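You operate a simulated robot arm through the tools that you are given. There is no shell and no other tool. Be economical: measure what you need, move in short steps, check, and stop when the job is done.

You run a simulated two-armed robot. Do the job below in one go: nothing can be reset, and whatever is moved stays where it is left.

JOB
Wipe up the spill on the service bench top with the cloth and put it back.

Only the result counts: the job must be done as asked and must still hold three seconds after the hand-in. Knocking over, shifting, dropping, spilling or breaking anything else fails it. Flat cloth is picked up by pressing the open fingertips on it (5 to 10 N) and closing them slowly along it; thin cloth reads only 2 to 8 mm in the jaws.

ROBOT AND FRAMES
Two 7-joint arms with two-finger parallel grippers on one trunk, on a base that drives. Base frame: it is fixed to the floor where the robot stands at the start and does not move with it; the origin is under the middle of the robot, x ahead of it, y to its left, z up; the surface under the hand at the start is at about z = 80. Lengths are in cm, angles in degrees, forces in N, time in s.
The left shoulder is at the start at [5.6, 18.2, 114.3], the right one opposite. With the tool pointing down near the work surface each hand reaches from about 38 to 88 cm from the robot's upright axis, wherever it stands, measured 20 degrees to its own side. Payload 3.43 kg a hand.
The tool frame of a hand sits at the grasp point between the pads (the TCP): z along the fingers, y along the line on which they close. The tips reach 3.4 cm beyond it. The gripper opens to 12.8 cm. The fingers are 2.4 cm wide and 1.2 cm thick; the gripper's body (4.8 by 13 cm) begins 9.6 cm behind the TCP.
Orientation is that of the tool frame in the base frame, as a unit quaternion [w, x, y, z]. With the fingers straight down and closing along the base's y, the tool's x points along the base's -x, its y along +y and its z along -z.

CONTROLS
- The arms move only by the tool play_rows. It takes "left_deltas", "right_deltas" or both (then of equal length, played together; a hand with none holds still); each is a list that holds one entry, the list of rows, each a list of 7 numbers: the shift along the tool's x, y, z in cm, then the turn, a rotation vector about the tool's x, y, z in degrees, then the finger opening in cm, from 0 to 12.8. In form: [[[tx, ty, tz, wx, wy, wz, grip], ...]]. A call has 1 to 12 rows; each row shifts and turns the commanded pose from where the row before left it, along the tool's axes as they then stand. A row lasts 0.2 s, in which the tool goes at most 5 cm and 8.6 degrees; a call with a longer step from one row to the next is refused whole, and so is a gripper value outside its range. A pose out of reach is approached as far as the arm can. The call stops where the force on the tool passes 40 N (or 10 N more than at its start, if that is more) or the arm is blocked; 0.2 s more then pass. The fingers move at their own pace (about 15.3 cm/s each) and stop on an object; they squeeze with about 41 N. The grip force told is the motor's: it shows also when the fingers shut on nothing. Time passes only in rows, and 0.2 s behind the last, so rows that do not move let the fingers close. The reply holds the time, the measured pose of the TCP, the force on the tool along the base axes, the opening and the grip force, in the units named above and with some noise, with the torque about the TCP (base axes, N m) and any sound that the robot's microphone picked up.
- Cameras (640 x 400 px; columns grow to the right, rows downward): "scene" is now at [9.92, 1.9, 133.54]; the picture's right is [-0.08, -1.00, 0.02], its down [-0.88, 0.07, -0.48] and it looks along [0.47, -0.05, -0.88] (base axes); focal length 214 px, centre (320, 200). "left" rides on the left gripper at [7.6, 1.1, -16] in its tool frame; the picture's right is [-0.15, 0.99, 0.00], its down [-0.88, -0.13, -0.46] and it looks along [-0.45, -0.07, 0.89] (tool axes); focal length 234 px, centre (320, 200). "right" rides on the right gripper at [7.6, -1.1, -16] in its tool frame; the picture's right is [0.15, 0.99, 0.00], its down [-0.88, 0.13, -0.46] and it looks along [-0.45, 0.07, 0.89] (tool axes); focal length 234 px, centre (320, 200). There is no depth. A picture from a camera that has moved, and an enlarged one, comes with that camera's place and axes in the base frame and with its lens.
- camera(camera): a new picture of that camera. No time passes.
- move_column(by): slides the trunk up (or, below 0, down) by that many cm; the arms and the scene camera ride with it, the base frame stays. It gives what a move gives, with no picture.
- steer(legs): drives the robot by 1 to 6 legs, each [ahead, left, turn to the left] in cm, cm and degrees, along the robot's own axes; the way and the turn of a leg run together, so that a leg with both is an arc; at most 150 cm and 180 degrees a leg. The arms and the cameras ride along, it lands a little off, and it stops where it bumps. It gives what a move gives.
- head_to(pan, tilt): turns the head with the scene camera to pan (to the left, within 86 degrees either way) and tilt (down, from -29 to 69), counted from straight ahead of the robot. It gives what a move gives.
- close_up(camera, box): a new picture of the part [left, top, right, bottom] of that camera's present view, enlarged. No time passes.
- close_job(): hands the job in; it is judged then, once.

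Work in short steps. Places have to be worked out from the pictures, the camera data and where the tool is seen: move nearer, look again, correct. Check each grasp and each placing, and mend what went wrong. You have 120 turns and 88 pictures in all, those below and enlarged ones among them. Open the grippers and draw the arms clear of the work before you hand the job in, unless the task says otherwise; then end with one line.

The tools are called after "Request:" as name(argument=value, ...) on one line, values as JSON. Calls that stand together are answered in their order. play_rows: Moves the arms, as the interface text tells. Its arguments: {"type":"object","properties":{"left_deltas":{"type":"array","items":{"type":"array","items":{"type":"array","items":{"type":"number"}}}},"right_deltas":{"type":"array","items":{"type":"array","items":{"type":"array","items":{"type":"number"}}}}},"required":[]} The other tools are called the same way: move_column (by) slides the trunk up or down; steer (legs) drives the base; head_to (pan, tilt) turns the head that bears the scene camera; camera (camera) takes a picture; close_up (camera, box) takes an enlarged picture of a part of a camera's view; close_job () hands the job in.

At the start:

```text
time: 0.0
left_tool_pos: [6.23, 25.66, 35.87]
left_orientation: [0.053, 0.107, 0.993, -0.007]
left_ft_force: [1.0, -0.6, -0.7]
left_ft_torque: [0.01, 0.01, -0.01]
left_finger_gap: 12.81
left_grasp_force: 0.0
right_tool_pos: [67.31, -29.19, 101.71]
right_orientation: [0.001, 0.955, -0.295, 0.009]
right_ft_force: [0.3, 0.1, -0.8]
right_ft_torque: [-0.02, -0.01, -0.01]
right_finger_gap: 12.8
right_grasp_force: 0.1
trunk travel left (down, up): [-62.5, 31.5]
robot x, y, heading: [0.25, 0.42, 0.1]
head pan, tilt: [-4.8, 62.5]
```

scene: 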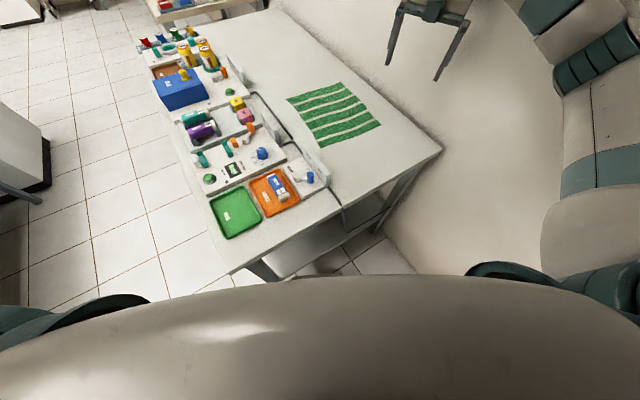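
right: 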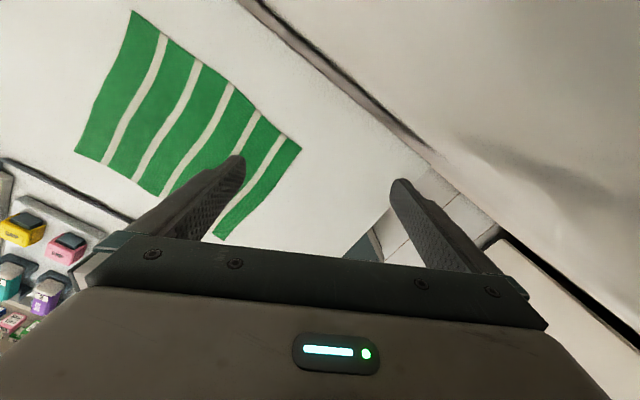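
left: 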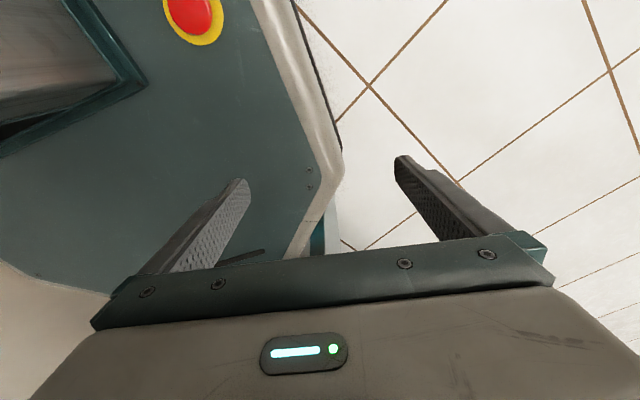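

The scene shows a bench with a striped green cloth, but no spill that I can make out yet. I'll raise the head's gaze to look for the spill and identify the benches.

Request:
close_up(camera="scene", box=[140, 0, 460, 200])

Request:
head_to(pan=0, tilt=30)

Request:
camera(camera="scene")

```text
2.00 times, centred on (300, 100) of scene
camera zoom: at [9.92, 1.9, 133.54], right [-0.08, -1.0, 0.02], down [-0.88, 0.07, -0.48], along [0.47, -0.05, -0.88], focal length 429 px, centre (360, 400)
```

zoom: 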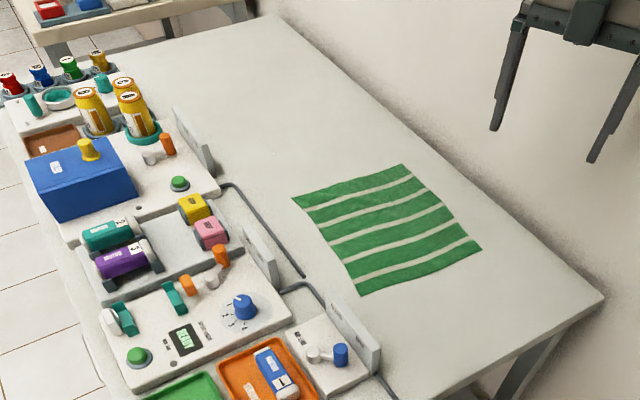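

```text
time: 1.0
left_tool_pos: [6.1, 25.58, 36.05]
left_orientation: [0.053, 0.107, 0.993, -0.005]
left_ft_force: [-0.3, 1.1, 0.1]
left_ft_torque: [0.01, -0.03, -0.02]
left_finger_gap: 12.8
left_grasp_force: 0.1
right_tool_pos: [67.27, -29.19, 101.58]
right_orientation: [0.0, 0.955, -0.296, 0.009]
right_ft_force: [-0.3, -0.6, 0.3]
right_ft_torque: [-0.02, -0.03, 0.0]
right_finger_gap: 12.79
right_grasp_force: 0.2
trunk travel left (down, up): [-62.5, 31.5]
robot x, y, heading: [-0.2, 0.21, 0.1]
head pan, tilt: [0.0, 30.0]
```

```text
83 pictures are left
camera scene: at [12.52, 2.48, 138.05], right [0.0, -1.0, 0.02], down [-0.49, -0.02, -0.87], along [0.87, -0.01, -0.49], focal length 214 px, centre (320, 200)
```

scene: 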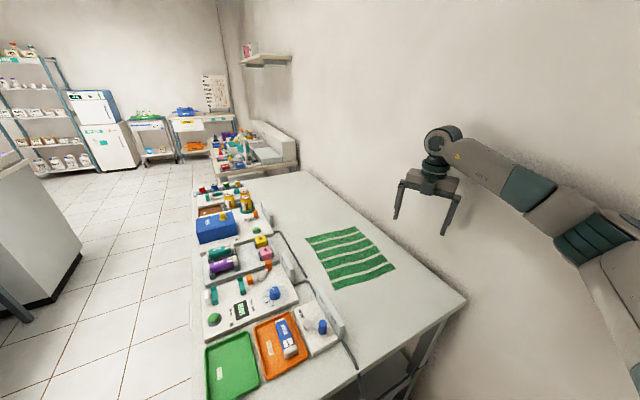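

The near bench carries the cloth; a second bench is beyond, and other tables at the back. I zoom in on candidates for the spill.

Request:
close_up(camera="scene", box=[190, 110, 310, 185])

Request:
close_up(camera="scene", box=[230, 160, 470, 310])

Request:
head_to(pan=60, tilt=30)

Request:
camera(camera="scene")

```text
5.33 times, centred on (250, 148) of scene
camera zoom: at [12.52, 2.48, 138.05], right [0.0, -1.0, 0.02], down [-0.49, -0.02, -0.87], along [0.87, -0.01, -0.49], focal length 1144 px, centre (693, 480)
```

zoom: 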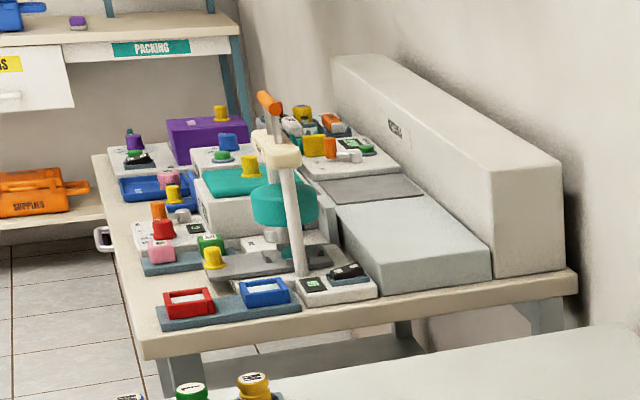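

```text
2.67 times, centred on (350, 235) of scene
camera zoom: at [12.52, 2.48, 138.05], right [0.0, -1.0, 0.02], down [-0.49, -0.02, -0.87], along [0.87, -0.01, -0.49], focal length 572 px, centre (240, 107)
```

zoom: 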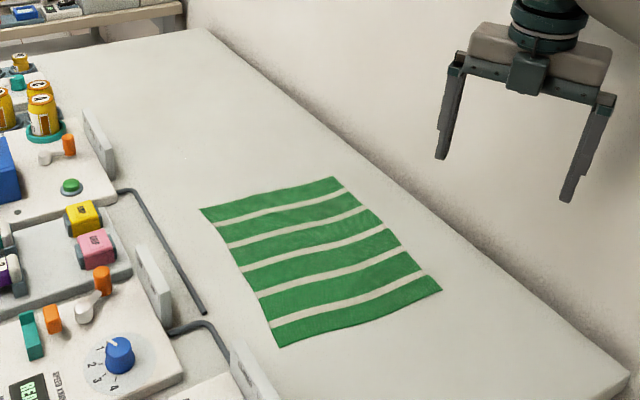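

```text
time: 2.3
left_tool_pos: [6.24, 25.75, 35.98]
left_orientation: [0.054, 0.107, 0.993, -0.007]
left_ft_force: [-0.7, 0.6, -0.7]
left_ft_torque: [0.0, -0.04, -0.03]
left_finger_gap: 12.79
left_grasp_force: 0.0
right_tool_pos: [67.24, -29.17, 101.56]
right_orientation: [0.001, 0.955, -0.296, 0.009]
right_ft_force: [0.9, -0.2, -1.1]
right_ft_torque: [0.04, 0.01, 0.01]
right_finger_gap: 12.8
right_grasp_force: 0.1
trunk travel left (down, up): [-62.5, 31.5]
robot x, y, heading: [0.04, -0.35, -0.2]
head pan, tilt: [60.0, 30.0]
```

```text
80 pictures are left
camera scene: at [8.03, 10.33, 137.85], right [0.87, -0.5, 0.02], down [-0.24, -0.45, -0.86], along [0.44, 0.74, -0.51], focal length 214 px, centre (320, 200)
```

scene: 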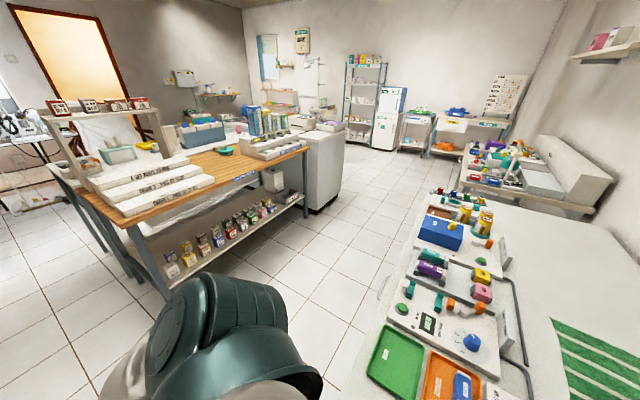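

Several benches exist and some are labelled. I zoom in for signs.

Request:
close_up(camera="scene", box=[20, 80, 340, 280])

Request:
close_up(camera="scene", box=[330, 60, 590, 220])

Request:
close_up(camera="scene", box=[0, 30, 340, 150])

```text
2.00 times, centred on (180, 180) of scene
camera zoom: at [8.03, 10.33, 137.85], right [0.87, -0.5, 0.02], down [-0.24, -0.45, -0.86], along [0.44, 0.74, -0.51], focal length 429 px, centre (600, 240)
```

zoom: 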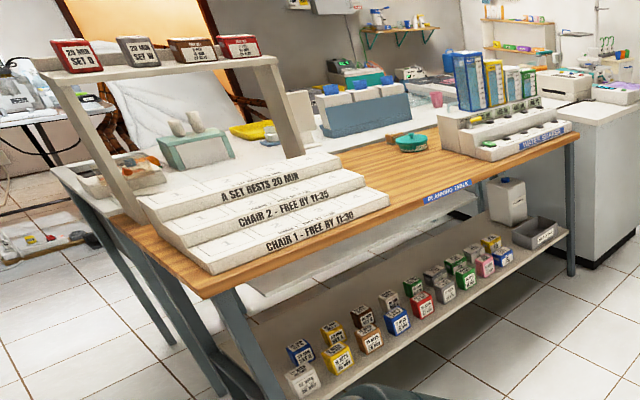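

```text
2.46 times, centred on (460, 140) of scene
camera zoom: at [8.03, 10.33, 137.85], right [0.87, -0.5, 0.02], down [-0.24, -0.45, -0.86], along [0.44, 0.74, -0.51], focal length 528 px, centre (-25, 348)
```

zoom: 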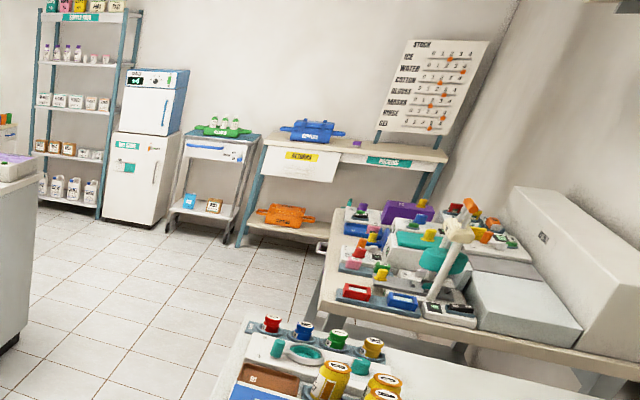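

```text
1.88 times, centred on (170, 90) of scene
camera zoom: at [8.03, 10.33, 137.85], right [0.87, -0.5, 0.02], down [-0.24, -0.45, -0.86], along [0.44, 0.74, -0.51], focal length 404 px, centre (602, 407)
```

zoom: 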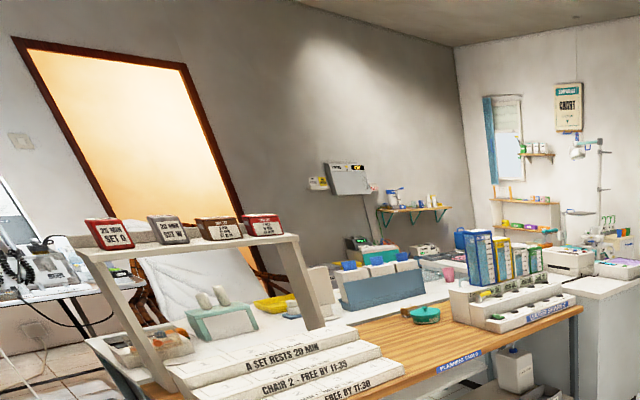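

The near bench seems to be the service bench (controls on it). I search its top in detail for the spill.

Request:
head_to(pan=0, tilt=48)

Request:
close_up(camera="scene", box=[200, 20, 360, 120])

Request:
close_up(camera="scene", box=[180, 100, 340, 200])

Request:
close_up(camera="scene", box=[300, 100, 460, 200])

Request:
close_up(camera="scene", box=[180, 180, 420, 330])

```text
time: 3.6
left_tool_pos: [6.31, 25.76, 35.92]
left_orientation: [0.053, 0.107, 0.993, -0.008]
left_ft_force: [0.5, 0.6, -0.9]
left_ft_torque: [-0.02, 0.0, 0.0]
left_finger_gap: 12.8
left_grasp_force: 0.2
right_tool_pos: [67.32, -29.16, 101.5]
right_orientation: [0.001, 0.955, -0.295, 0.009]
right_ft_force: [-0.5, 0.4, 0.6]
right_ft_torque: [-0.02, 0.01, -0.02]
right_finger_gap: 12.78
right_grasp_force: 0.0
trunk travel left (down, up): [-62.5, 31.5]
robot x, y, heading: [-0.22, 0.38, 0.0]
head pan, tilt: [0.0, 48.0]
```

```text
4.00 times, centred on (280, 70) of scene
camera zoom: at [11.44, 2.47, 135.35], right [0.0, -1.0, 0.02], down [-0.73, -0.01, -0.68], along [0.68, -0.01, -0.73], focal length 858 px, centre (480, 720)
```

zoom: 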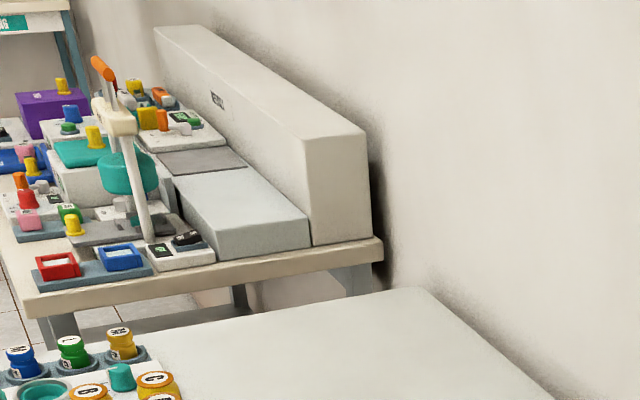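

```text
4.00 times, centred on (260, 150) of scene
camera zoom: at [11.44, 2.47, 135.35], right [0.0, -1.0, 0.02], down [-0.73, -0.01, -0.68], along [0.68, -0.01, -0.73], focal length 858 px, centre (560, 400)
```

zoom: 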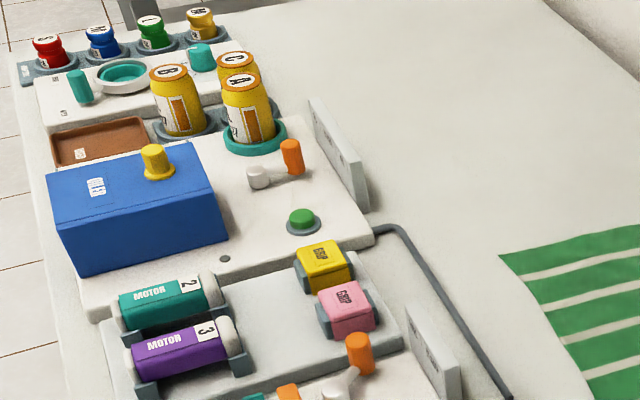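

```text
4.00 times, centred on (380, 150) of scene
camera zoom: at [11.44, 2.47, 135.35], right [0.0, -1.0, 0.02], down [-0.73, -0.01, -0.68], along [0.68, -0.01, -0.73], focal length 858 px, centre (80, 400)
```

zoom: 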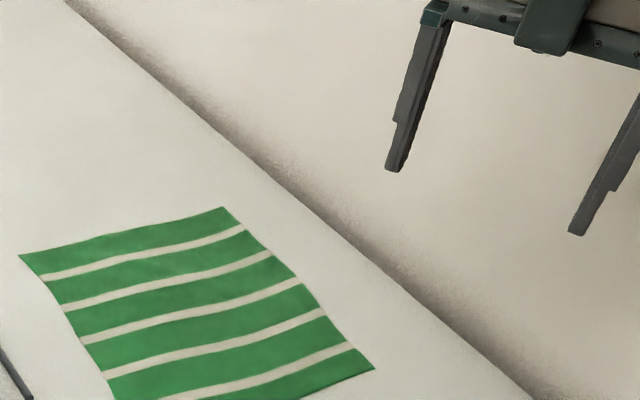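

```text
2.67 times, centred on (300, 255) of scene
camera zoom: at [11.44, 2.47, 135.35], right [0.0, -1.0, 0.02], down [-0.73, -0.01, -0.68], along [0.68, -0.01, -0.73], focal length 572 px, centre (373, 53)
```

zoom: 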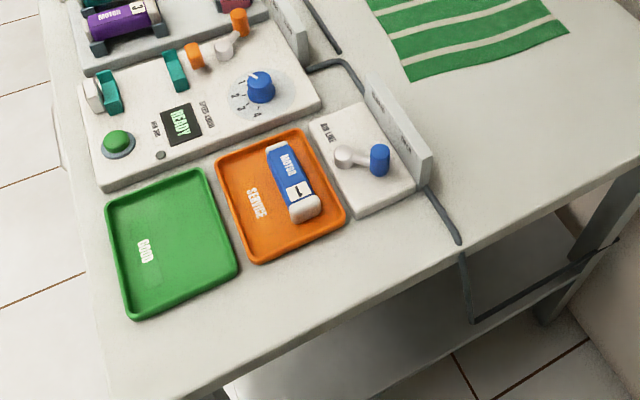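

No obvious spill on this bench yet. I'll look at the rest of the room too before going nearer.

Request:
head_to(pan=-70, tilt=30)

Request:
camera(camera="scene")

Request:
head_to(pan=86, tilt=20)

Request:
camera(camera="scene")

Request:
head_to(pan=-5, tilt=45)

```text
time: 5.0
left_tool_pos: [6.22, 25.73, 35.86]
left_orientation: [0.053, 0.107, 0.993, -0.007]
left_ft_force: [-0.6, -0.5, 1.0]
left_ft_torque: [0.01, 0.0, 0.04]
left_finger_gap: 12.79
left_grasp_force: 0.0
right_tool_pos: [67.22, -29.14, 101.6]
right_orientation: [0.0, 0.955, -0.295, 0.009]
right_ft_force: [-1.7, 0.4, -0.8]
right_ft_torque: [0.02, 0.0, -0.03]
right_finger_gap: 12.81
right_grasp_force: 0.0
trunk travel left (down, up): [-62.5, 31.5]
robot x, y, heading: [0.18, 0.1, 0.2]
head pan, tilt: [-70.0, 30.0]
```

```text
72 pictures are left
camera scene: at [6.64, -5.98, 138.11], right [-0.94, -0.34, -0.01], down [-0.16, 0.45, -0.88], along [0.3, -0.82, -0.48], focal length 214 px, centre (320, 200)
```

scene: 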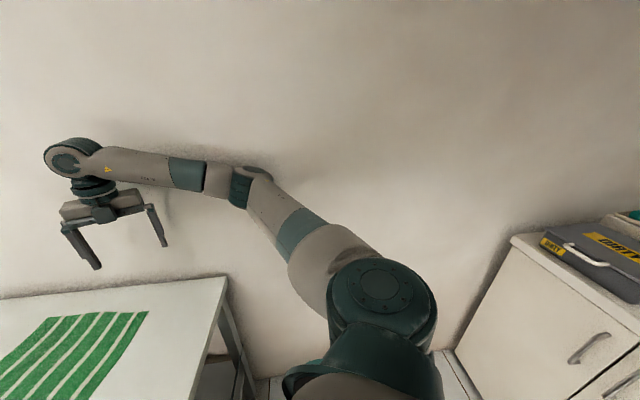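

```text
time: 7.4
left_tool_pos: [6.23, 25.65, 36.06]
left_orientation: [0.054, 0.106, 0.993, -0.007]
left_ft_force: [-0.2, -0.9, 0.0]
left_ft_torque: [-0.01, -0.03, -0.01]
left_finger_gap: 12.82
left_grasp_force: 0.0
right_tool_pos: [67.44, -29.18, 101.62]
right_orientation: [0.001, 0.955, -0.296, 0.009]
right_ft_force: [0.0, 0.3, -0.3]
right_ft_torque: [0.02, 0.01, -0.01]
right_finger_gap: 12.79
right_grasp_force: 0.0
trunk travel left (down, up): [-62.5, 31.5]
robot x, y, heading: [0.1, 0.16, -0.0]
head pan, tilt: [85.9, 20.0]
```

```text
71 pictures are left
camera scene: at [4.2, 11.84, 139.37], right [1.0, -0.07, 0.01], down [-0.01, -0.36, -0.93], along [0.07, 0.93, -0.36], focal length 214 px, centre (320, 200)
```

scene: 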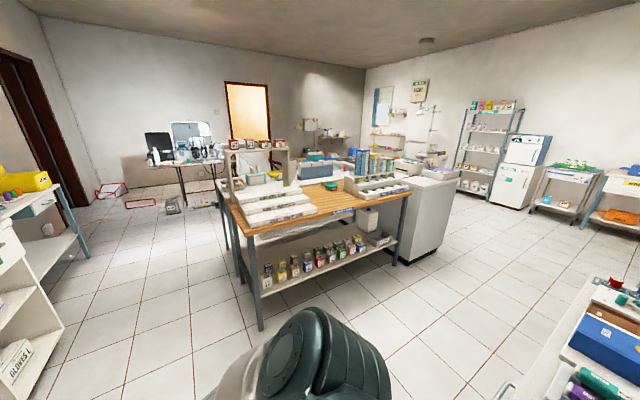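

```text
time: 9.1
left_tool_pos: [6.16, 25.69, 35.94]
left_orientation: [0.054, 0.107, 0.993, -0.007]
left_ft_force: [-0.5, 0.2, 0.4]
left_ft_torque: [-0.02, -0.01, 0.0]
left_finger_gap: 12.78
left_grasp_force: 0.1
right_tool_pos: [67.4, -29.13, 101.49]
right_orientation: [0.002, 0.955, -0.295, 0.008]
right_ft_force: [-0.1, 0.6, -0.1]
right_ft_torque: [0.01, -0.01, -0.01]
right_finger_gap: 12.79
right_grasp_force: 0.0
trunk travel left (down, up): [-62.5, 31.5]
robot x, y, heading: [0.15, -0.03, 0.2]
head pan, tilt: [-5.0, 45.0]
```

Nothing obviously spilled elsewhere. I'll zoom on the wrist view and the empty part of the near bench.

Request:
close_up(camera="right", box=[0, 0, 420, 260])

Request:
close_up(camera="scene", box=[250, 70, 410, 170])

Request:
close_up(camera="scene", box=[290, 160, 490, 285])

```text
1.52 times, centred on (210, 130) of right
camera zoom: at [74.04, -32.51, 117.67], right [-0.44, -0.9, 0.0], down [-0.81, 0.39, 0.44], along [-0.4, 0.19, -0.9], focal length 357 px, centre (488, 307)
```

zoom: 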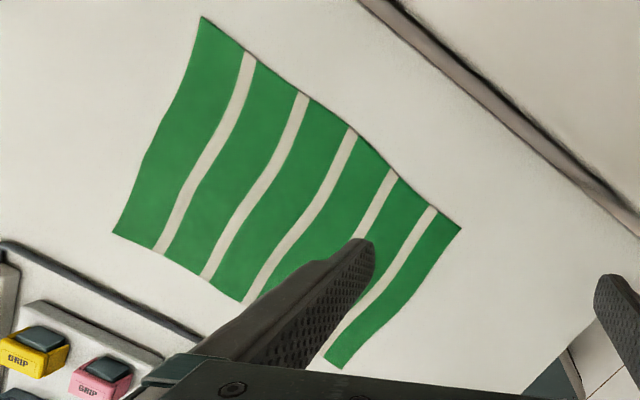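

```text
4.00 times, centred on (330, 120) of scene
camera zoom: at [11.71, 1.79, 135.79], right [-0.09, -1.0, 0.02], down [-0.69, 0.05, -0.72], along [0.71, -0.07, -0.7], focal length 858 px, centre (280, 520)
```

zoom: 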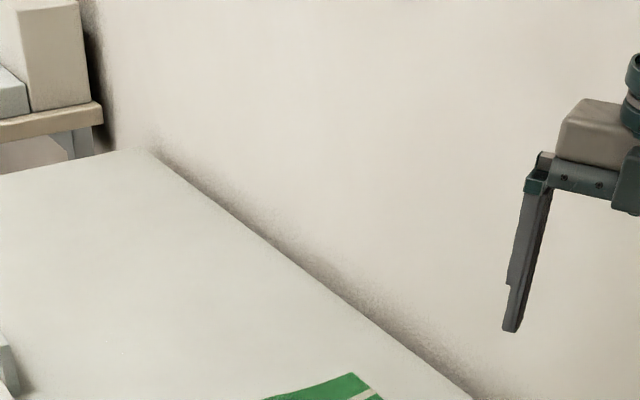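

```text
3.20 times, centred on (390, 222) of scene
camera zoom: at [11.71, 1.79, 135.79], right [-0.09, -1.0, 0.02], down [-0.69, 0.05, -0.72], along [0.71, -0.07, -0.7], focal length 686 px, centre (96, 128)
```

zoom: 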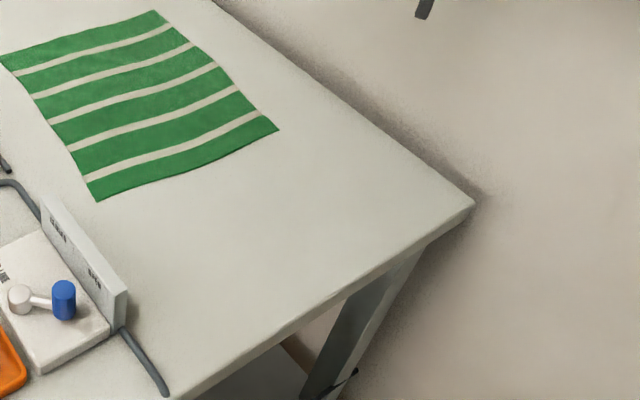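

The bench runs obliquely from about (55,-45) to (159,12), the cloth centre near (75,-9). I raise the trunk to get a steeper view of the whole top, including what's behind the machines.

Request:
move_column(by=30)

Request:
camera(camera="scene")

Request:
camera(camera="right")

Request:
close_up(camera="scene", box=[180, 40, 400, 178])

```text
time: 12.1
left_tool_pos: [6.14, 26.03, 66.16]
left_orientation: [0.052, 0.107, 0.993, -0.006]
left_ft_force: [-0.4, -0.1, -0.6]
left_ft_torque: [0.0, 0.01, 0.01]
left_finger_gap: 12.78
left_grasp_force: 0.1
right_tool_pos: [67.45, -29.09, 131.13]
right_orientation: [0.0, 0.955, -0.295, 0.006]
right_ft_force: [-0.1, -0.2, 0.0]
right_ft_torque: [-0.02, -0.01, 0.01]
right_finger_gap: 12.79
right_grasp_force: 0.0
trunk travel left (down, up): [-92.5, 1.5]
robot x, y, heading: [-0.31, -0.03, 0.1]
head pan, tilt: [-5.0, 45.0]
```

```text
67 pictures are left
camera scene: at [11.92, 1.81, 165.75], right [-0.09, -1.0, 0.01], down [-0.7, 0.05, -0.71], along [0.71, -0.07, -0.7], focal length 214 px, centre (320, 200)
```

scene: 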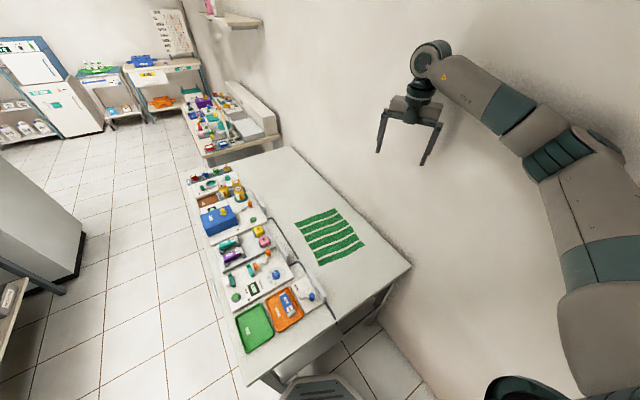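

```text
66 pictures are left
camera right: at [74.17, -32.45, 147.19], right [-0.44, -0.9, 0.0], down [-0.81, 0.39, 0.45], along [-0.4, 0.2, -0.9], focal length 234 px, centre (320, 200)
```

right: 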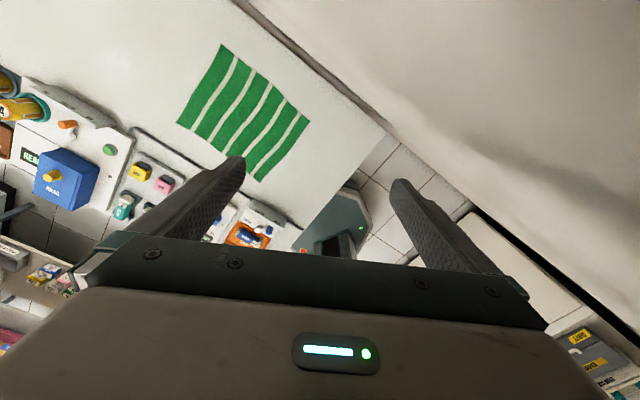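

```text
2.90 times, centred on (290, 109) of scene
camera zoom: at [11.92, 1.81, 165.75], right [-0.09, -1.0, 0.01], down [-0.7, 0.05, -0.71], along [0.71, -0.07, -0.7], focal length 622 px, centre (407, 464)
```

zoom: 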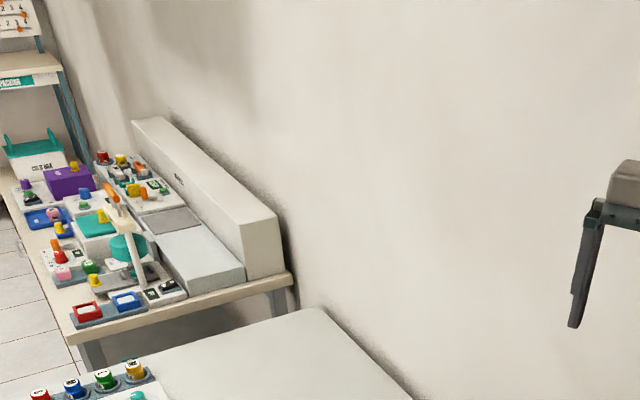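

Still nothing clear. I'll take high-zoom looks at the empty top beyond and beside the cloth, in case the spill is a faint clear film.

Request:
close_up(camera="scene", box=[230, 145, 340, 215])

Request:
close_up(camera="scene", box=[285, 195, 415, 330])

Request:
close_up(camera="right", box=[40, 0, 260, 140])

```text
5.71 times, centred on (285, 180) of scene
camera zoom: at [11.92, 1.81, 165.75], right [-0.09, -1.0, 0.01], down [-0.7, 0.05, -0.71], along [0.71, -0.07, -0.7], focal length 1226 px, centre (520, 314)
```

zoom: 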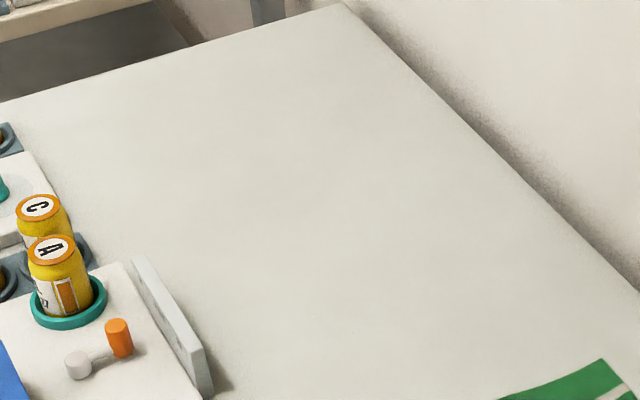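

```text
2.96 times, centred on (350, 262) of scene
camera zoom: at [11.92, 1.81, 165.75], right [-0.09, -1.0, 0.01], down [-0.7, 0.05, -0.71], along [0.71, -0.07, -0.7], focal length 636 px, centre (231, 15)
```

zoom: 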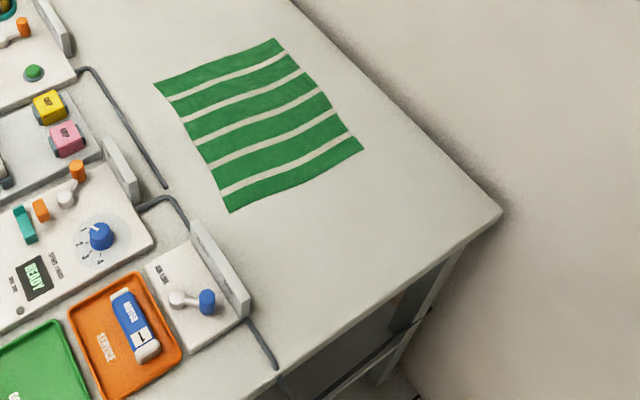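

```text
2.86 times, centred on (150, 70) of right
camera zoom: at [74.17, -32.45, 147.19], right [-0.44, -0.9, 0.0], down [-0.81, 0.39, 0.45], along [-0.4, 0.2, -0.9], focal length 669 px, centre (806, 571)
```

zoom: 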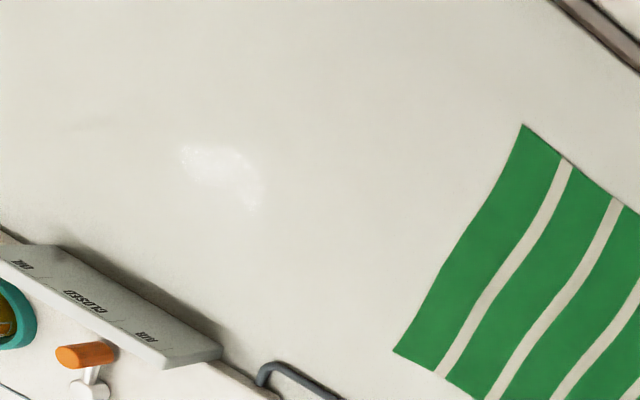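

A glossy glint appears in the wrist view, at about (101, 11): a clear spill beyond the cloth. I zoom in on it more.

Request:
close_up(camera="right", box=[70, 15, 166, 75])

Request:
play_rows(right_deltas=[[[3, 0, 0, 0, 0, 0, 12.8], [3, 0, 0, 0, 0, 0, 12.8], [3, 0, 0, 0, 0, 0, 12.8]]])

Request:
camera(camera="right")

```text
6.67 times, centred on (118, 45) of right
camera zoom: at [74.17, -32.45, 147.19], right [-0.44, -0.9, 0.0], down [-0.81, 0.39, 0.45], along [-0.4, 0.2, -0.9], focal length 1561 px, centre (1667, 1233)
```

zoom: 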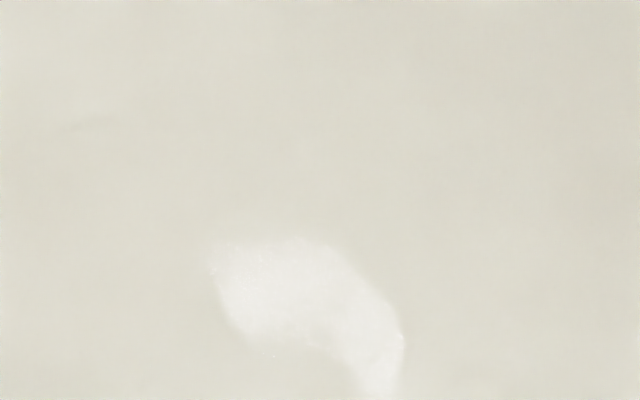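

```text
time: 12.4
left_tool_pos: [6.05, 25.98, 66.2]
left_orientation: [0.051, 0.108, 0.993, -0.003]
left_ft_force: [1.0, 0.0, -0.4]
left_ft_torque: [-0.07, 0.06, -0.04]
left_finger_gap: 12.81
left_grasp_force: 0.0
right_tool_pos: [68.43, -29.68, 131.53]
right_orientation: [-0.003, 0.96, -0.282, 0.005]
right_ft_force: [-21.6, 14.0, -0.7]
right_ft_torque: [-2.4, -3.86, 0.05]
right_finger_gap: 12.8
right_grasp_force: 0.2
trunk travel left (down, up): [-92.5, 1.5]
robot x, y, heading: [-0.07, 0.45, -0.1]
head pan, tilt: [-5.0, 45.0]
stopped in row 1 (right hand): the force on the tool passed its limit at 138 N (the readings are from after the stop); the commanded pose is now the measured one
```

```text
60 pictures are left
camera right: at [75.34, -33.0, 147.52], right [-0.41, -0.91, -0.01], down [-0.82, 0.37, 0.45], along [-0.41, 0.19, -0.89], focal length 234 px, centre (320, 200)
```

right: 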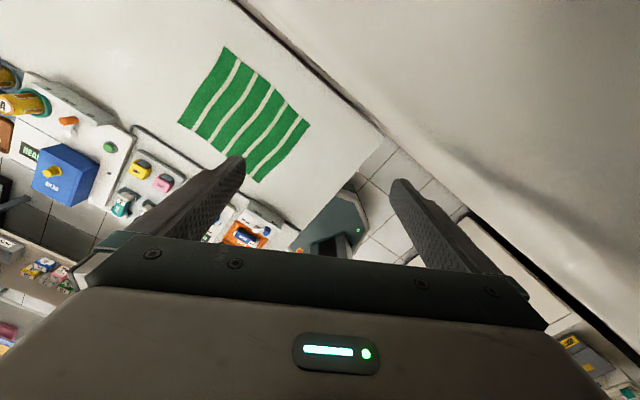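

I touched the wall there; back off away from the wall and continue toward the spill (tool −y is along the bench away from me), watching the glint.

Request:
play_rows(right_deltas=[[[-3, 0, 0, 0, 0, 0, 12.8], [-3, 0, 0, 0, 0, 0, 12.8], [0, -2, 0, 0, 0, 0, 12.8], [0, -3, 0, 0, 0, 0, 12.8], [0, -3, 0, 0, 0, 0, 12.8]]])

Request:
close_up(camera="right", box=[40, 0, 260, 140])

```text
time: 13.6
left_tool_pos: [6.94, 25.25, 66.34]
left_orientation: [0.045, 0.107, 0.993, 0.001]
left_ft_force: [0.3, -0.2, 0.0]
left_ft_torque: [-0.04, 0.01, 0.01]
left_finger_gap: 12.82
left_grasp_force: 0.1
right_tool_pos: [69.52, -20.87, 129.98]
right_orientation: [-0.005, 0.959, -0.282, -0.004]
right_ft_force: [0.4, 0.5, -0.4]
right_ft_torque: [0.0, 0.05, -0.01]
right_finger_gap: 12.79
right_grasp_force: 0.0
trunk travel left (down, up): [-92.5, 1.5]
robot x, y, heading: [0.46, -0.05, 0.1]
head pan, tilt: [-5.0, 45.0]
```

```text
2.86 times, centred on (150, 70) of right
camera zoom: at [76.76, -24.33, 145.91], right [-0.41, -0.91, -0.01], down [-0.81, 0.36, 0.46], along [-0.42, 0.2, -0.89], focal length 669 px, centre (806, 571)
```

zoom: 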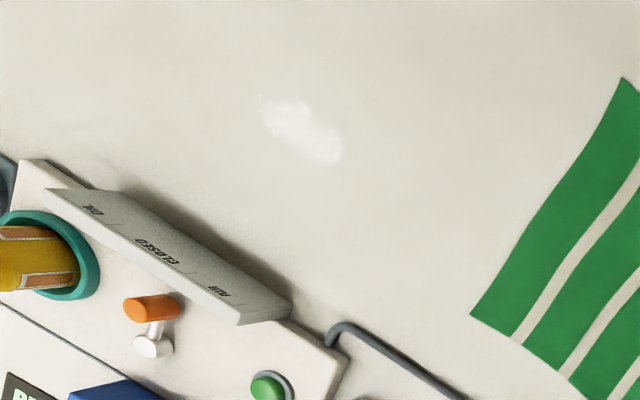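

The glint stays at about (97–104, 9–14), so it's bounded by the spill's outline. I move on to see whether more of the spill shines from other angles.

Request:
play_rows(right_deltas=[[[0, -4, 0, 0, 0, 0, 12.8], [0, -4, 0, 0, 0, 0, 12.8], [0, -4, 0, 0, 0, 0, 12.8]]])

Request:
close_up(camera="right", box=[60, 0, 280, 140])

Request:
play_rows(right_deltas=[[[-4, 0, 0, 0, 0, 0, 12.8], [-4, 0, 0, 0, 0, 0, 12.8], [-4, 0, 0, 0, 0, 0, 12.8]]])

Request:
close_up(camera="right", box=[60, 0, 280, 140])

```text
time: 14.4
left_tool_pos: [6.71, 25.16, 66.34]
left_orientation: [0.047, 0.107, 0.993, 0.0]
left_ft_force: [0.1, -0.2, -0.1]
left_ft_torque: [0.0, -0.03, 0.0]
left_finger_gap: 12.79
left_grasp_force: 0.1
right_tool_pos: [75.52, -10.69, 130.85]
right_orientation: [-0.005, 0.959, -0.283, -0.001]
right_ft_force: [-0.5, 0.6, 1.2]
right_ft_torque: [-0.01, 0.0, -0.03]
right_finger_gap: 12.83
right_grasp_force: 0.1
trunk travel left (down, up): [-92.5, 1.5]
robot x, y, heading: [-0.03, 0.02, 0.1]
head pan, tilt: [-5.0, 45.0]
```

```text
2.86 times, centred on (170, 70) of right
camera zoom: at [82.56, -14.06, 146.73], right [-0.41, -0.91, -0.01], down [-0.81, 0.36, 0.46], along [-0.41, 0.2, -0.89], focal length 669 px, centre (749, 571)
```

zoom: 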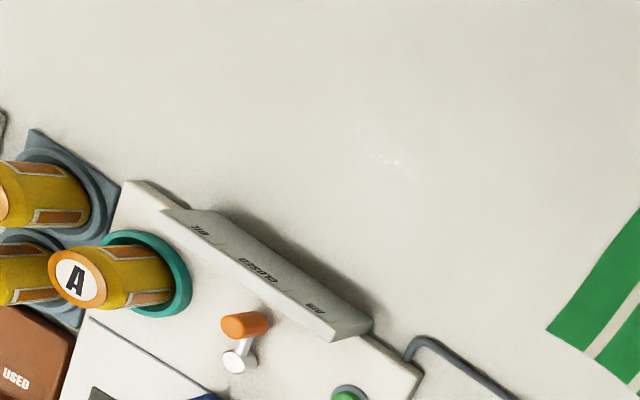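

```text
time: 15.2
left_tool_pos: [6.71, 25.28, 66.24]
left_orientation: [0.045, 0.108, 0.993, 0.002]
left_ft_force: [-0.4, 0.3, 0.7]
left_ft_torque: [-0.02, 0.0, 0.0]
left_finger_gap: 12.81
left_grasp_force: 0.0
right_tool_pos: [65.64, -4.26, 130.5]
right_orientation: [-0.005, 0.959, -0.284, -0.003]
right_ft_force: [0.2, 0.1, 0.4]
right_ft_torque: [0.0, -0.03, 0.02]
right_finger_gap: 12.8
right_grasp_force: 0.1
trunk travel left (down, up): [-92.5, 1.5]
robot x, y, heading: [-0.09, 0.04, -0.2]
head pan, tilt: [-5.0, 45.0]
```

```text
2.86 times, centred on (170, 70) of right
camera zoom: at [72.71, -7.65, 146.48], right [-0.41, -0.91, -0.01], down [-0.81, 0.36, 0.46], along [-0.42, 0.2, -0.89], focal length 669 px, centre (749, 571)
```

zoom: 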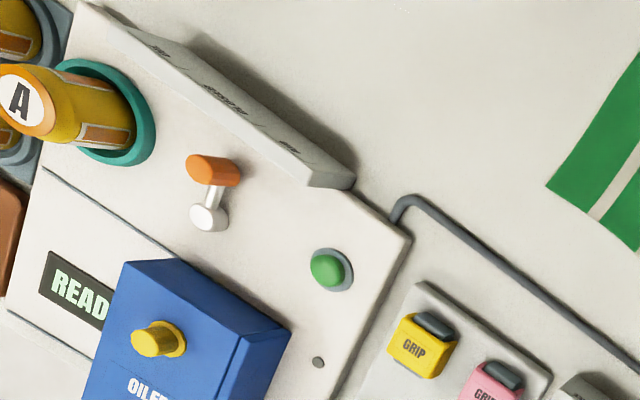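

The spill is a clear film at about (100, 12), seen only through its gloss. I go lower and nearer at the mirror angle to see its whole outline.

Request:
play_rows(right_deltas=[[[3.2, -1.6, 0, 0, 0, 0, 12.8], [3.2, -1.6, 0, 0, 0, 0, 12.8], [3.2, -1.6, 0, 0, 0, 0, 12.8], [3.2, -1.6, 0, 0, 0, 0, 12.8]]])

Request:
move_column(by=-29)

Request:
close_up(camera="right", box=[20, 0, 260, 150])

```text
time: 16.2
left_tool_pos: [6.66, 25.42, 66.3]
left_orientation: [0.046, 0.107, 0.993, 0.0]
left_ft_force: [0.0, -0.1, 0.2]
left_ft_torque: [-0.02, -0.02, -0.07]
left_finger_gap: 12.79
left_grasp_force: 0.1
right_tool_pos: [80.01, -5.62, 130.66]
right_orientation: [-0.004, 0.959, -0.282, -0.003]
right_ft_force: [0.8, 0.1, -0.6]
right_ft_torque: [-0.02, 0.05, 0.01]
right_finger_gap: 12.79
right_grasp_force: 0.1
trunk travel left (down, up): [-92.5, 1.5]
robot x, y, heading: [0.1, -0.14, 0.0]
head pan, tilt: [-5.0, 45.0]
```

```text
time: 19.2
left_tool_pos: [6.68, 25.23, 37.35]
left_orientation: [0.045, 0.107, 0.993, 0.001]
left_ft_force: [-0.2, 0.5, -0.4]
left_ft_torque: [-0.02, -0.02, -0.02]
left_finger_gap: 12.79
left_grasp_force: 0.1
right_tool_pos: [79.87, -6.06, 101.59]
right_orientation: [-0.005, 0.959, -0.283, -0.002]
right_ft_force: [-0.6, -0.3, 0.8]
right_ft_torque: [0.03, 0.01, -0.02]
right_finger_gap: 12.77
right_grasp_force: 0.1
trunk travel left (down, up): [-63.5, 30.5]
robot x, y, heading: [0.35, 0.06, 0.1]
head pan, tilt: [-5.0, 45.0]
```

```text
2.67 times, centred on (140, 75) of right
camera zoom: at [86.92, -9.45, 117.59], right [-0.41, -0.91, -0.01], down [-0.81, 0.36, 0.46], along [-0.42, 0.2, -0.89], focal length 624 px, centre (800, 533)
```

zoom: 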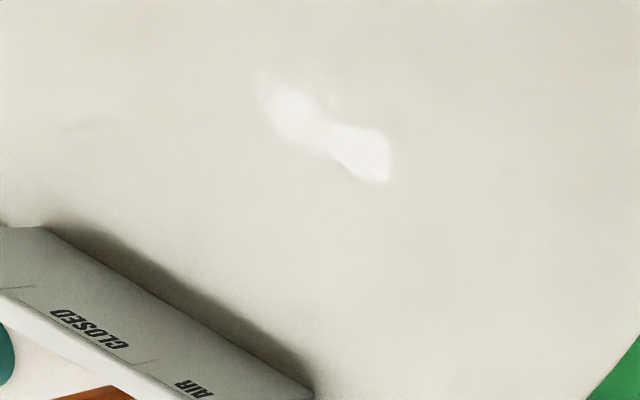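

The visible spill spans roughly (97–104, 9–14). That's ~100 cm from my axis, so out of reach from the bench's end. I'll raise the trunk and drive into the aisle on the bench's left side, facing the bench.

Request:
move_column(by=29)

Request:
steer(legs=[[0, 83, 0], [0, 0, -61.6], [0, 39, 0]])

Request:
head_to(pan=0, tilt=55)

Request:
camera(camera="scene")

```text
time: 22.1
left_tool_pos: [6.75, 25.25, 66.32]
left_orientation: [0.046, 0.107, 0.993, 0.002]
left_ft_force: [-0.1, -0.7, 0.3]
left_ft_torque: [-0.01, 0.02, -0.03]
left_finger_gap: 12.8
left_grasp_force: 0.1
right_tool_pos: [79.86, -5.97, 130.7]
right_orientation: [-0.005, 0.959, -0.284, -0.002]
right_ft_force: [-0.3, -0.2, 0.3]
right_ft_torque: [0.01, 0.0, 0.03]
right_finger_gap: 12.81
right_grasp_force: 0.1
trunk travel left (down, up): [-92.5, 1.5]
robot x, y, heading: [-0.11, 0.04, 0.1]
head pan, tilt: [-5.0, 45.0]
```

```text
time: 23.7
left_tool_pos: [6.17, 30.41, 66.34]
left_orientation: [0.046, 0.167, 0.985, 0.0]
left_ft_force: [-0.1, -0.4, -0.6]
left_ft_torque: [0.02, -0.01, 0.03]
left_finger_gap: 12.79
left_grasp_force: 0.1
right_tool_pos: [74.96, -9.45, 130.6]
right_orientation: [-0.006, 0.94, -0.342, -0.001]
right_ft_force: [0.0, -0.8, 0.0]
right_ft_torque: [0.02, -0.03, 0.0]
right_finger_gap: 12.81
right_grasp_force: 0.0
trunk travel left (down, up): [-92.5, 1.5]
robot x, y, heading: [-3.55, 6.55, -7.0]
head pan, tilt: [-5.0, 45.0]
stopped in leg 1: the robot was blocked; the commanded pose is now the measured one
```

```text
time: 24.5
left_tool_pos: [6.18, 30.63, 66.45]
left_orientation: [0.046, 0.168, 0.985, -0.001]
left_ft_force: [0.4, -0.5, 0.1]
left_ft_torque: [0.01, -0.01, 0.04]
left_finger_gap: 12.81
left_grasp_force: 0.1
right_tool_pos: [74.91, -9.4, 130.62]
right_orientation: [-0.007, 0.94, -0.342, -0.002]
right_ft_force: [0.1, -0.7, 1.1]
right_ft_torque: [0.03, 0.0, -0.01]
right_finger_gap: 12.83
right_grasp_force: 0.0
trunk travel left (down, up): [-92.5, 1.5]
robot x, y, heading: [-3.89, 6.4, -6.9]
head pan, tilt: [0.0, 55.0]
```

```text
55 pictures are left
camera scene: at [8.81, 5.1, 164.3], right [-0.12, -0.99, 0.0], down [-0.81, 0.1, -0.57], along [0.57, -0.07, -0.82], focal length 214 px, centre (320, 200)
```

scene: 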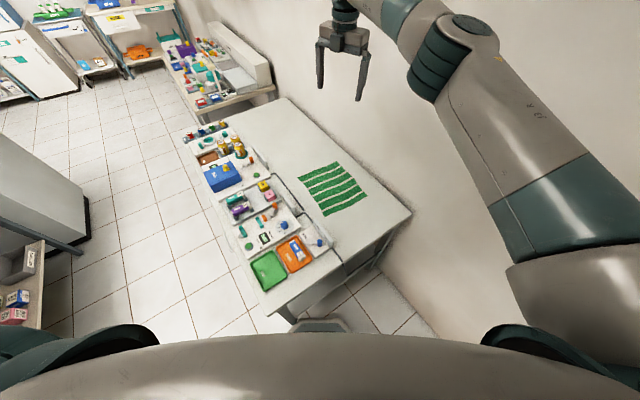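

I bumped the bench corner with the base; the bench seems to be unmoved. I'll back off first, then go around with more clearance.

Request:
steer(legs=[[-20, 0, 0], [0, 65, 0], [0, 0, -54.7]])

Request:
camera(camera="scene")

```text
time: 31.8
left_tool_pos: [10.09, 80.29, 66.3]
left_orientation: [0.04, 0.607, 0.793, -0.023]
left_ft_force: [0.8, -0.5, 0.7]
left_ft_torque: [-0.04, -0.03, -0.03]
left_finger_gap: 12.8
left_grasp_force: 0.0
right_tool_pos: [16.17, 1.1, 130.64]
right_orientation: [0.006, -0.673, 0.74, -0.001]
right_ft_force: [0.2, -0.3, 0.3]
right_ft_torque: [0.0, 0.01, -0.02]
right_finger_gap: 12.8
right_grasp_force: 0.1
trunk travel left (down, up): [-92.5, 1.5]
robot x, y, heading: [-15.4, 74.78, -62.4]
head pan, tilt: [0.0, 55.0]
```

```text
54 pictures are left
camera scene: at [-9.51, 63.94, 164.29], right [-0.89, -0.46, 0.0], down [-0.38, 0.73, -0.57], along [0.27, -0.51, -0.82], focal length 214 px, centre (320, 200)
```

scene: 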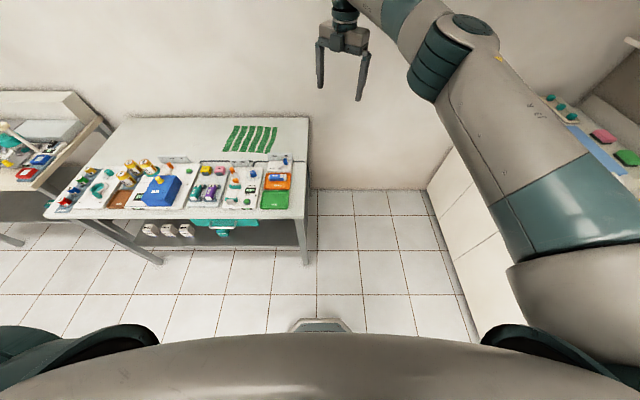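

The way is clear: the bench is parallel and ahead to my left. I strafe left alongside it.

Request:
steer(legs=[[0, 58, 0.8]])

Request:
camera(camera="scene")

```text
time: 35.1
left_tool_pos: [61.21, 107.81, 66.47]
left_orientation: [0.041, 0.603, 0.797, -0.022]
left_ft_force: [0.4, 0.4, -0.5]
left_ft_torque: [0.01, 0.03, 0.0]
left_finger_gap: 12.81
left_grasp_force: 0.0
right_tool_pos: [68.34, 28.41, 130.74]
right_orientation: [0.006, -0.678, 0.735, -0.001]
right_ft_force: [-0.3, -0.5, -0.4]
right_ft_torque: [0.0, 0.01, 0.05]
right_finger_gap: 12.79
right_grasp_force: 0.0
trunk travel left (down, up): [-92.5, 1.5]
robot x, y, heading: [36.07, 101.65, -61.8]
head pan, tilt: [0.0, 55.0]
```

```text
53 pictures are left
camera scene: at [41.89, 91.12, 164.29], right [-0.88, -0.47, 0.0], down [-0.39, 0.72, -0.57], along [0.27, -0.51, -0.82], focal length 214 px, centre (320, 200)
```

scene: 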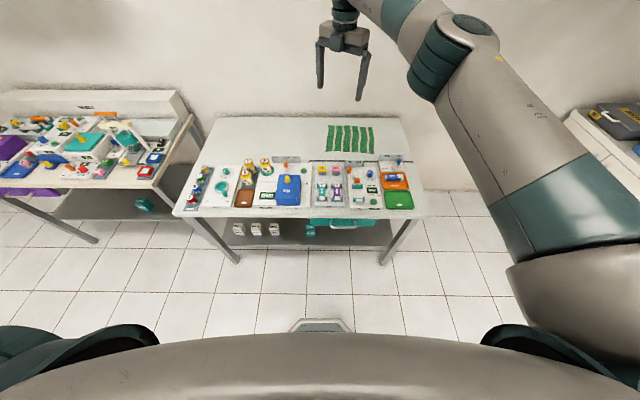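

The bench is square ahead; I shift 16 cm left so the right shoulder is between cloth and spill, then approach the edge.

Request:
steer(legs=[[0, 16, 0], [27, 0, 0]])

Request:
head_to(pan=0, tilt=66)

Request:
camera(camera="scene")

```text
time: 38.0
left_tool_pos: [88.36, 91.85, 66.33]
left_orientation: [0.04, 0.602, 0.797, -0.023]
left_ft_force: [0.5, -0.1, 0.2]
left_ft_torque: [0.02, 0.01, 0.0]
left_finger_gap: 12.81
left_grasp_force: 0.0
right_tool_pos: [95.28, 12.55, 130.81]
right_orientation: [0.005, -0.678, 0.735, -0.002]
right_ft_force: [0.2, -0.4, 0.2]
right_ft_torque: [-0.01, -0.03, -0.01]
right_finger_gap: 12.77
right_grasp_force: 0.0
trunk travel left (down, up): [-92.5, 1.5]
robot x, y, heading: [63.15, 86.31, -61.7]
head pan, tilt: [0.0, 55.0]
```

```text
time: 38.8
left_tool_pos: [88.29, 91.74, 66.35]
left_orientation: [0.04, 0.602, 0.797, -0.022]
left_ft_force: [0.3, -0.1, 0.2]
left_ft_torque: [0.04, 0.03, -0.01]
left_finger_gap: 12.78
left_grasp_force: 0.1
right_tool_pos: [95.3, 12.25, 130.63]
right_orientation: [0.006, -0.678, 0.735, -0.001]
right_ft_force: [-0.7, -0.3, -0.4]
right_ft_torque: [0.0, 0.02, 0.02]
right_finger_gap: 12.81
right_grasp_force: 0.0
trunk travel left (down, up): [-92.5, 1.5]
robot x, y, heading: [62.7, 85.61, -61.7]
head pan, tilt: [0.0, 66.0]
```

```text
52 pictures are left
camera scene: at [68.39, 76.15, 163.02], right [-0.88, -0.47, 0.0], down [-0.43, 0.81, -0.41], along [0.19, -0.36, -0.91], focal length 214 px, centre (320, 200)
```

scene: 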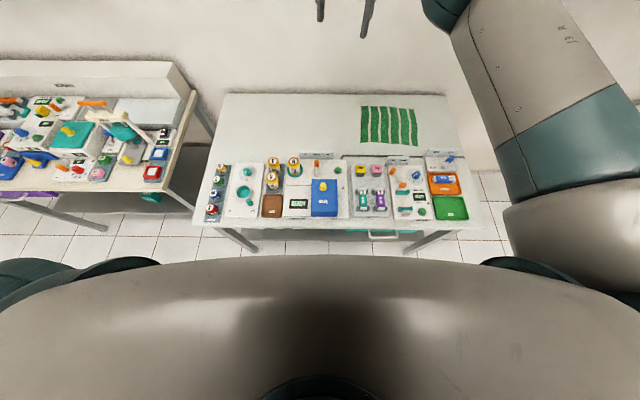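

Now I go 6 cm nearer.

Request:
steer(legs=[[6, 0, 0]])

Request:
camera(camera="right")

```text
time: 39.7
left_tool_pos: [91.0, 86.83, 66.23]
left_orientation: [0.041, 0.603, 0.796, -0.025]
left_ft_force: [-0.5, 1.5, -1.1]
left_ft_torque: [-0.04, 0.01, -0.01]
left_finger_gap: 12.82
left_grasp_force: 0.1
right_tool_pos: [97.89, 7.86, 131.29]
right_orientation: [0.005, -0.678, 0.735, -0.004]
right_ft_force: [-0.8, 1.2, 0.3]
right_ft_torque: [-0.1, -0.03, 0.01]
right_finger_gap: 12.78
right_grasp_force: 0.0
trunk travel left (down, up): [-92.5, 1.5]
robot x, y, heading: [65.84, 80.58, -61.8]
head pan, tilt: [0.0, 66.0]
```

```text
51 pictures are left
camera right: at [98.17, 0.13, 147.26], right [-1.0, -0.07, -0.01], down [-0.06, 0.89, 0.45], along [-0.02, 0.45, -0.89], focal length 234 px, centre (320, 200)
```

right: 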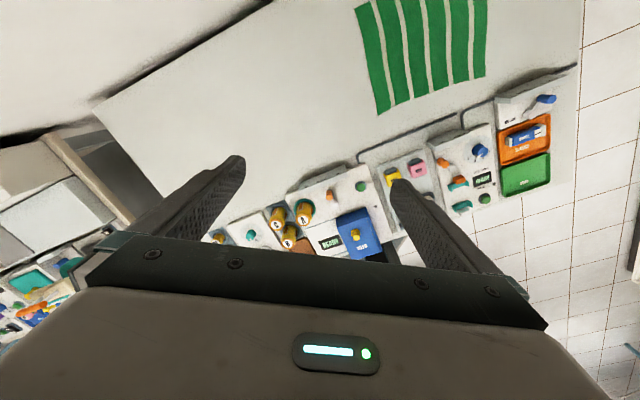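

I'm well placed. I rotate the right tool so it closes along the cloth's far edge AB (from ~(82.6,7.3) to (91.8,-15.2)) and move above its middle, about (85.3,-4.8).

Request:
play_rows(right_deltas=[[[0, 0, 0, 0, 0, 7.94, 12.8], [0, 0, 0, 0, 0, 7.94, 12.8], [0, 0, 0, 0, 0, 7.94, 12.8], [0, 0, 0, 0, 0, 7.94, 12.8], [0, 0, 0, 0, 0, 7.94, 12.8], [0, 0, 0, 0, 0, 7.94, 12.8], [0, 0, 0, 0, 0, 7.94, 12.8], [0, 0, 0, 0, 0, 7.94, 12.8], [4.1, -1.76, 0, 0, 0, 0, 10], [4.1, -1.76, 0, 0, 0, 0, 8], [4.1, -1.76, 0, 0, 0, 0, 6], [4.1, -1.76, 0, 0, 0, 0, 6]]])

Request:
camera(camera="right")

```text
time: 42.3
left_tool_pos: [90.79, 86.38, 66.33]
left_orientation: [0.04, 0.602, 0.797, -0.022]
left_ft_force: [1.4, -0.4, 0.3]
left_ft_torque: [0.08, -0.05, -0.03]
left_finger_gap: 12.82
left_grasp_force: 0.0
right_tool_pos: [84.05, -4.15, 130.21]
right_orientation: [0.007, -0.189, 0.982, 0.003]
right_ft_force: [-0.7, 0.4, -1.2]
right_ft_torque: [0.03, -0.06, -0.02]
right_finger_gap: 6.0
right_grasp_force: 0.0
right hand out of reach, approached as far as the arm can: row 11, 12
trunk travel left (down, up): [-92.5, 1.5]
robot x, y, heading: [65.37, 80.56, -61.6]
head pan, tilt: [0.0, 66.0]
```

```text
50 pictures are left
camera right: at [77.25, -8.3, 146.11], right [-0.5, 0.86, 0.0], down [0.76, 0.44, 0.47], along [0.41, 0.24, -0.88], focal length 234 px, centre (320, 200)
```

right: 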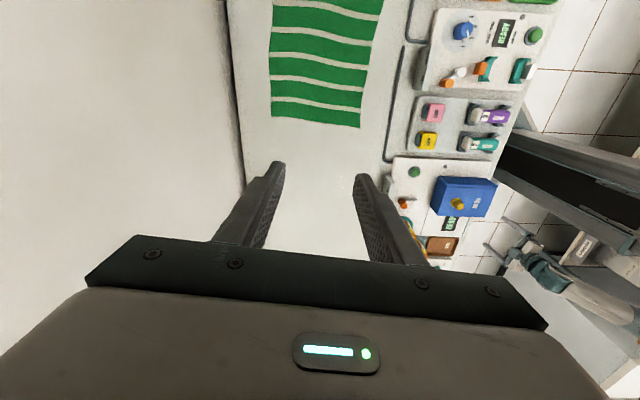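

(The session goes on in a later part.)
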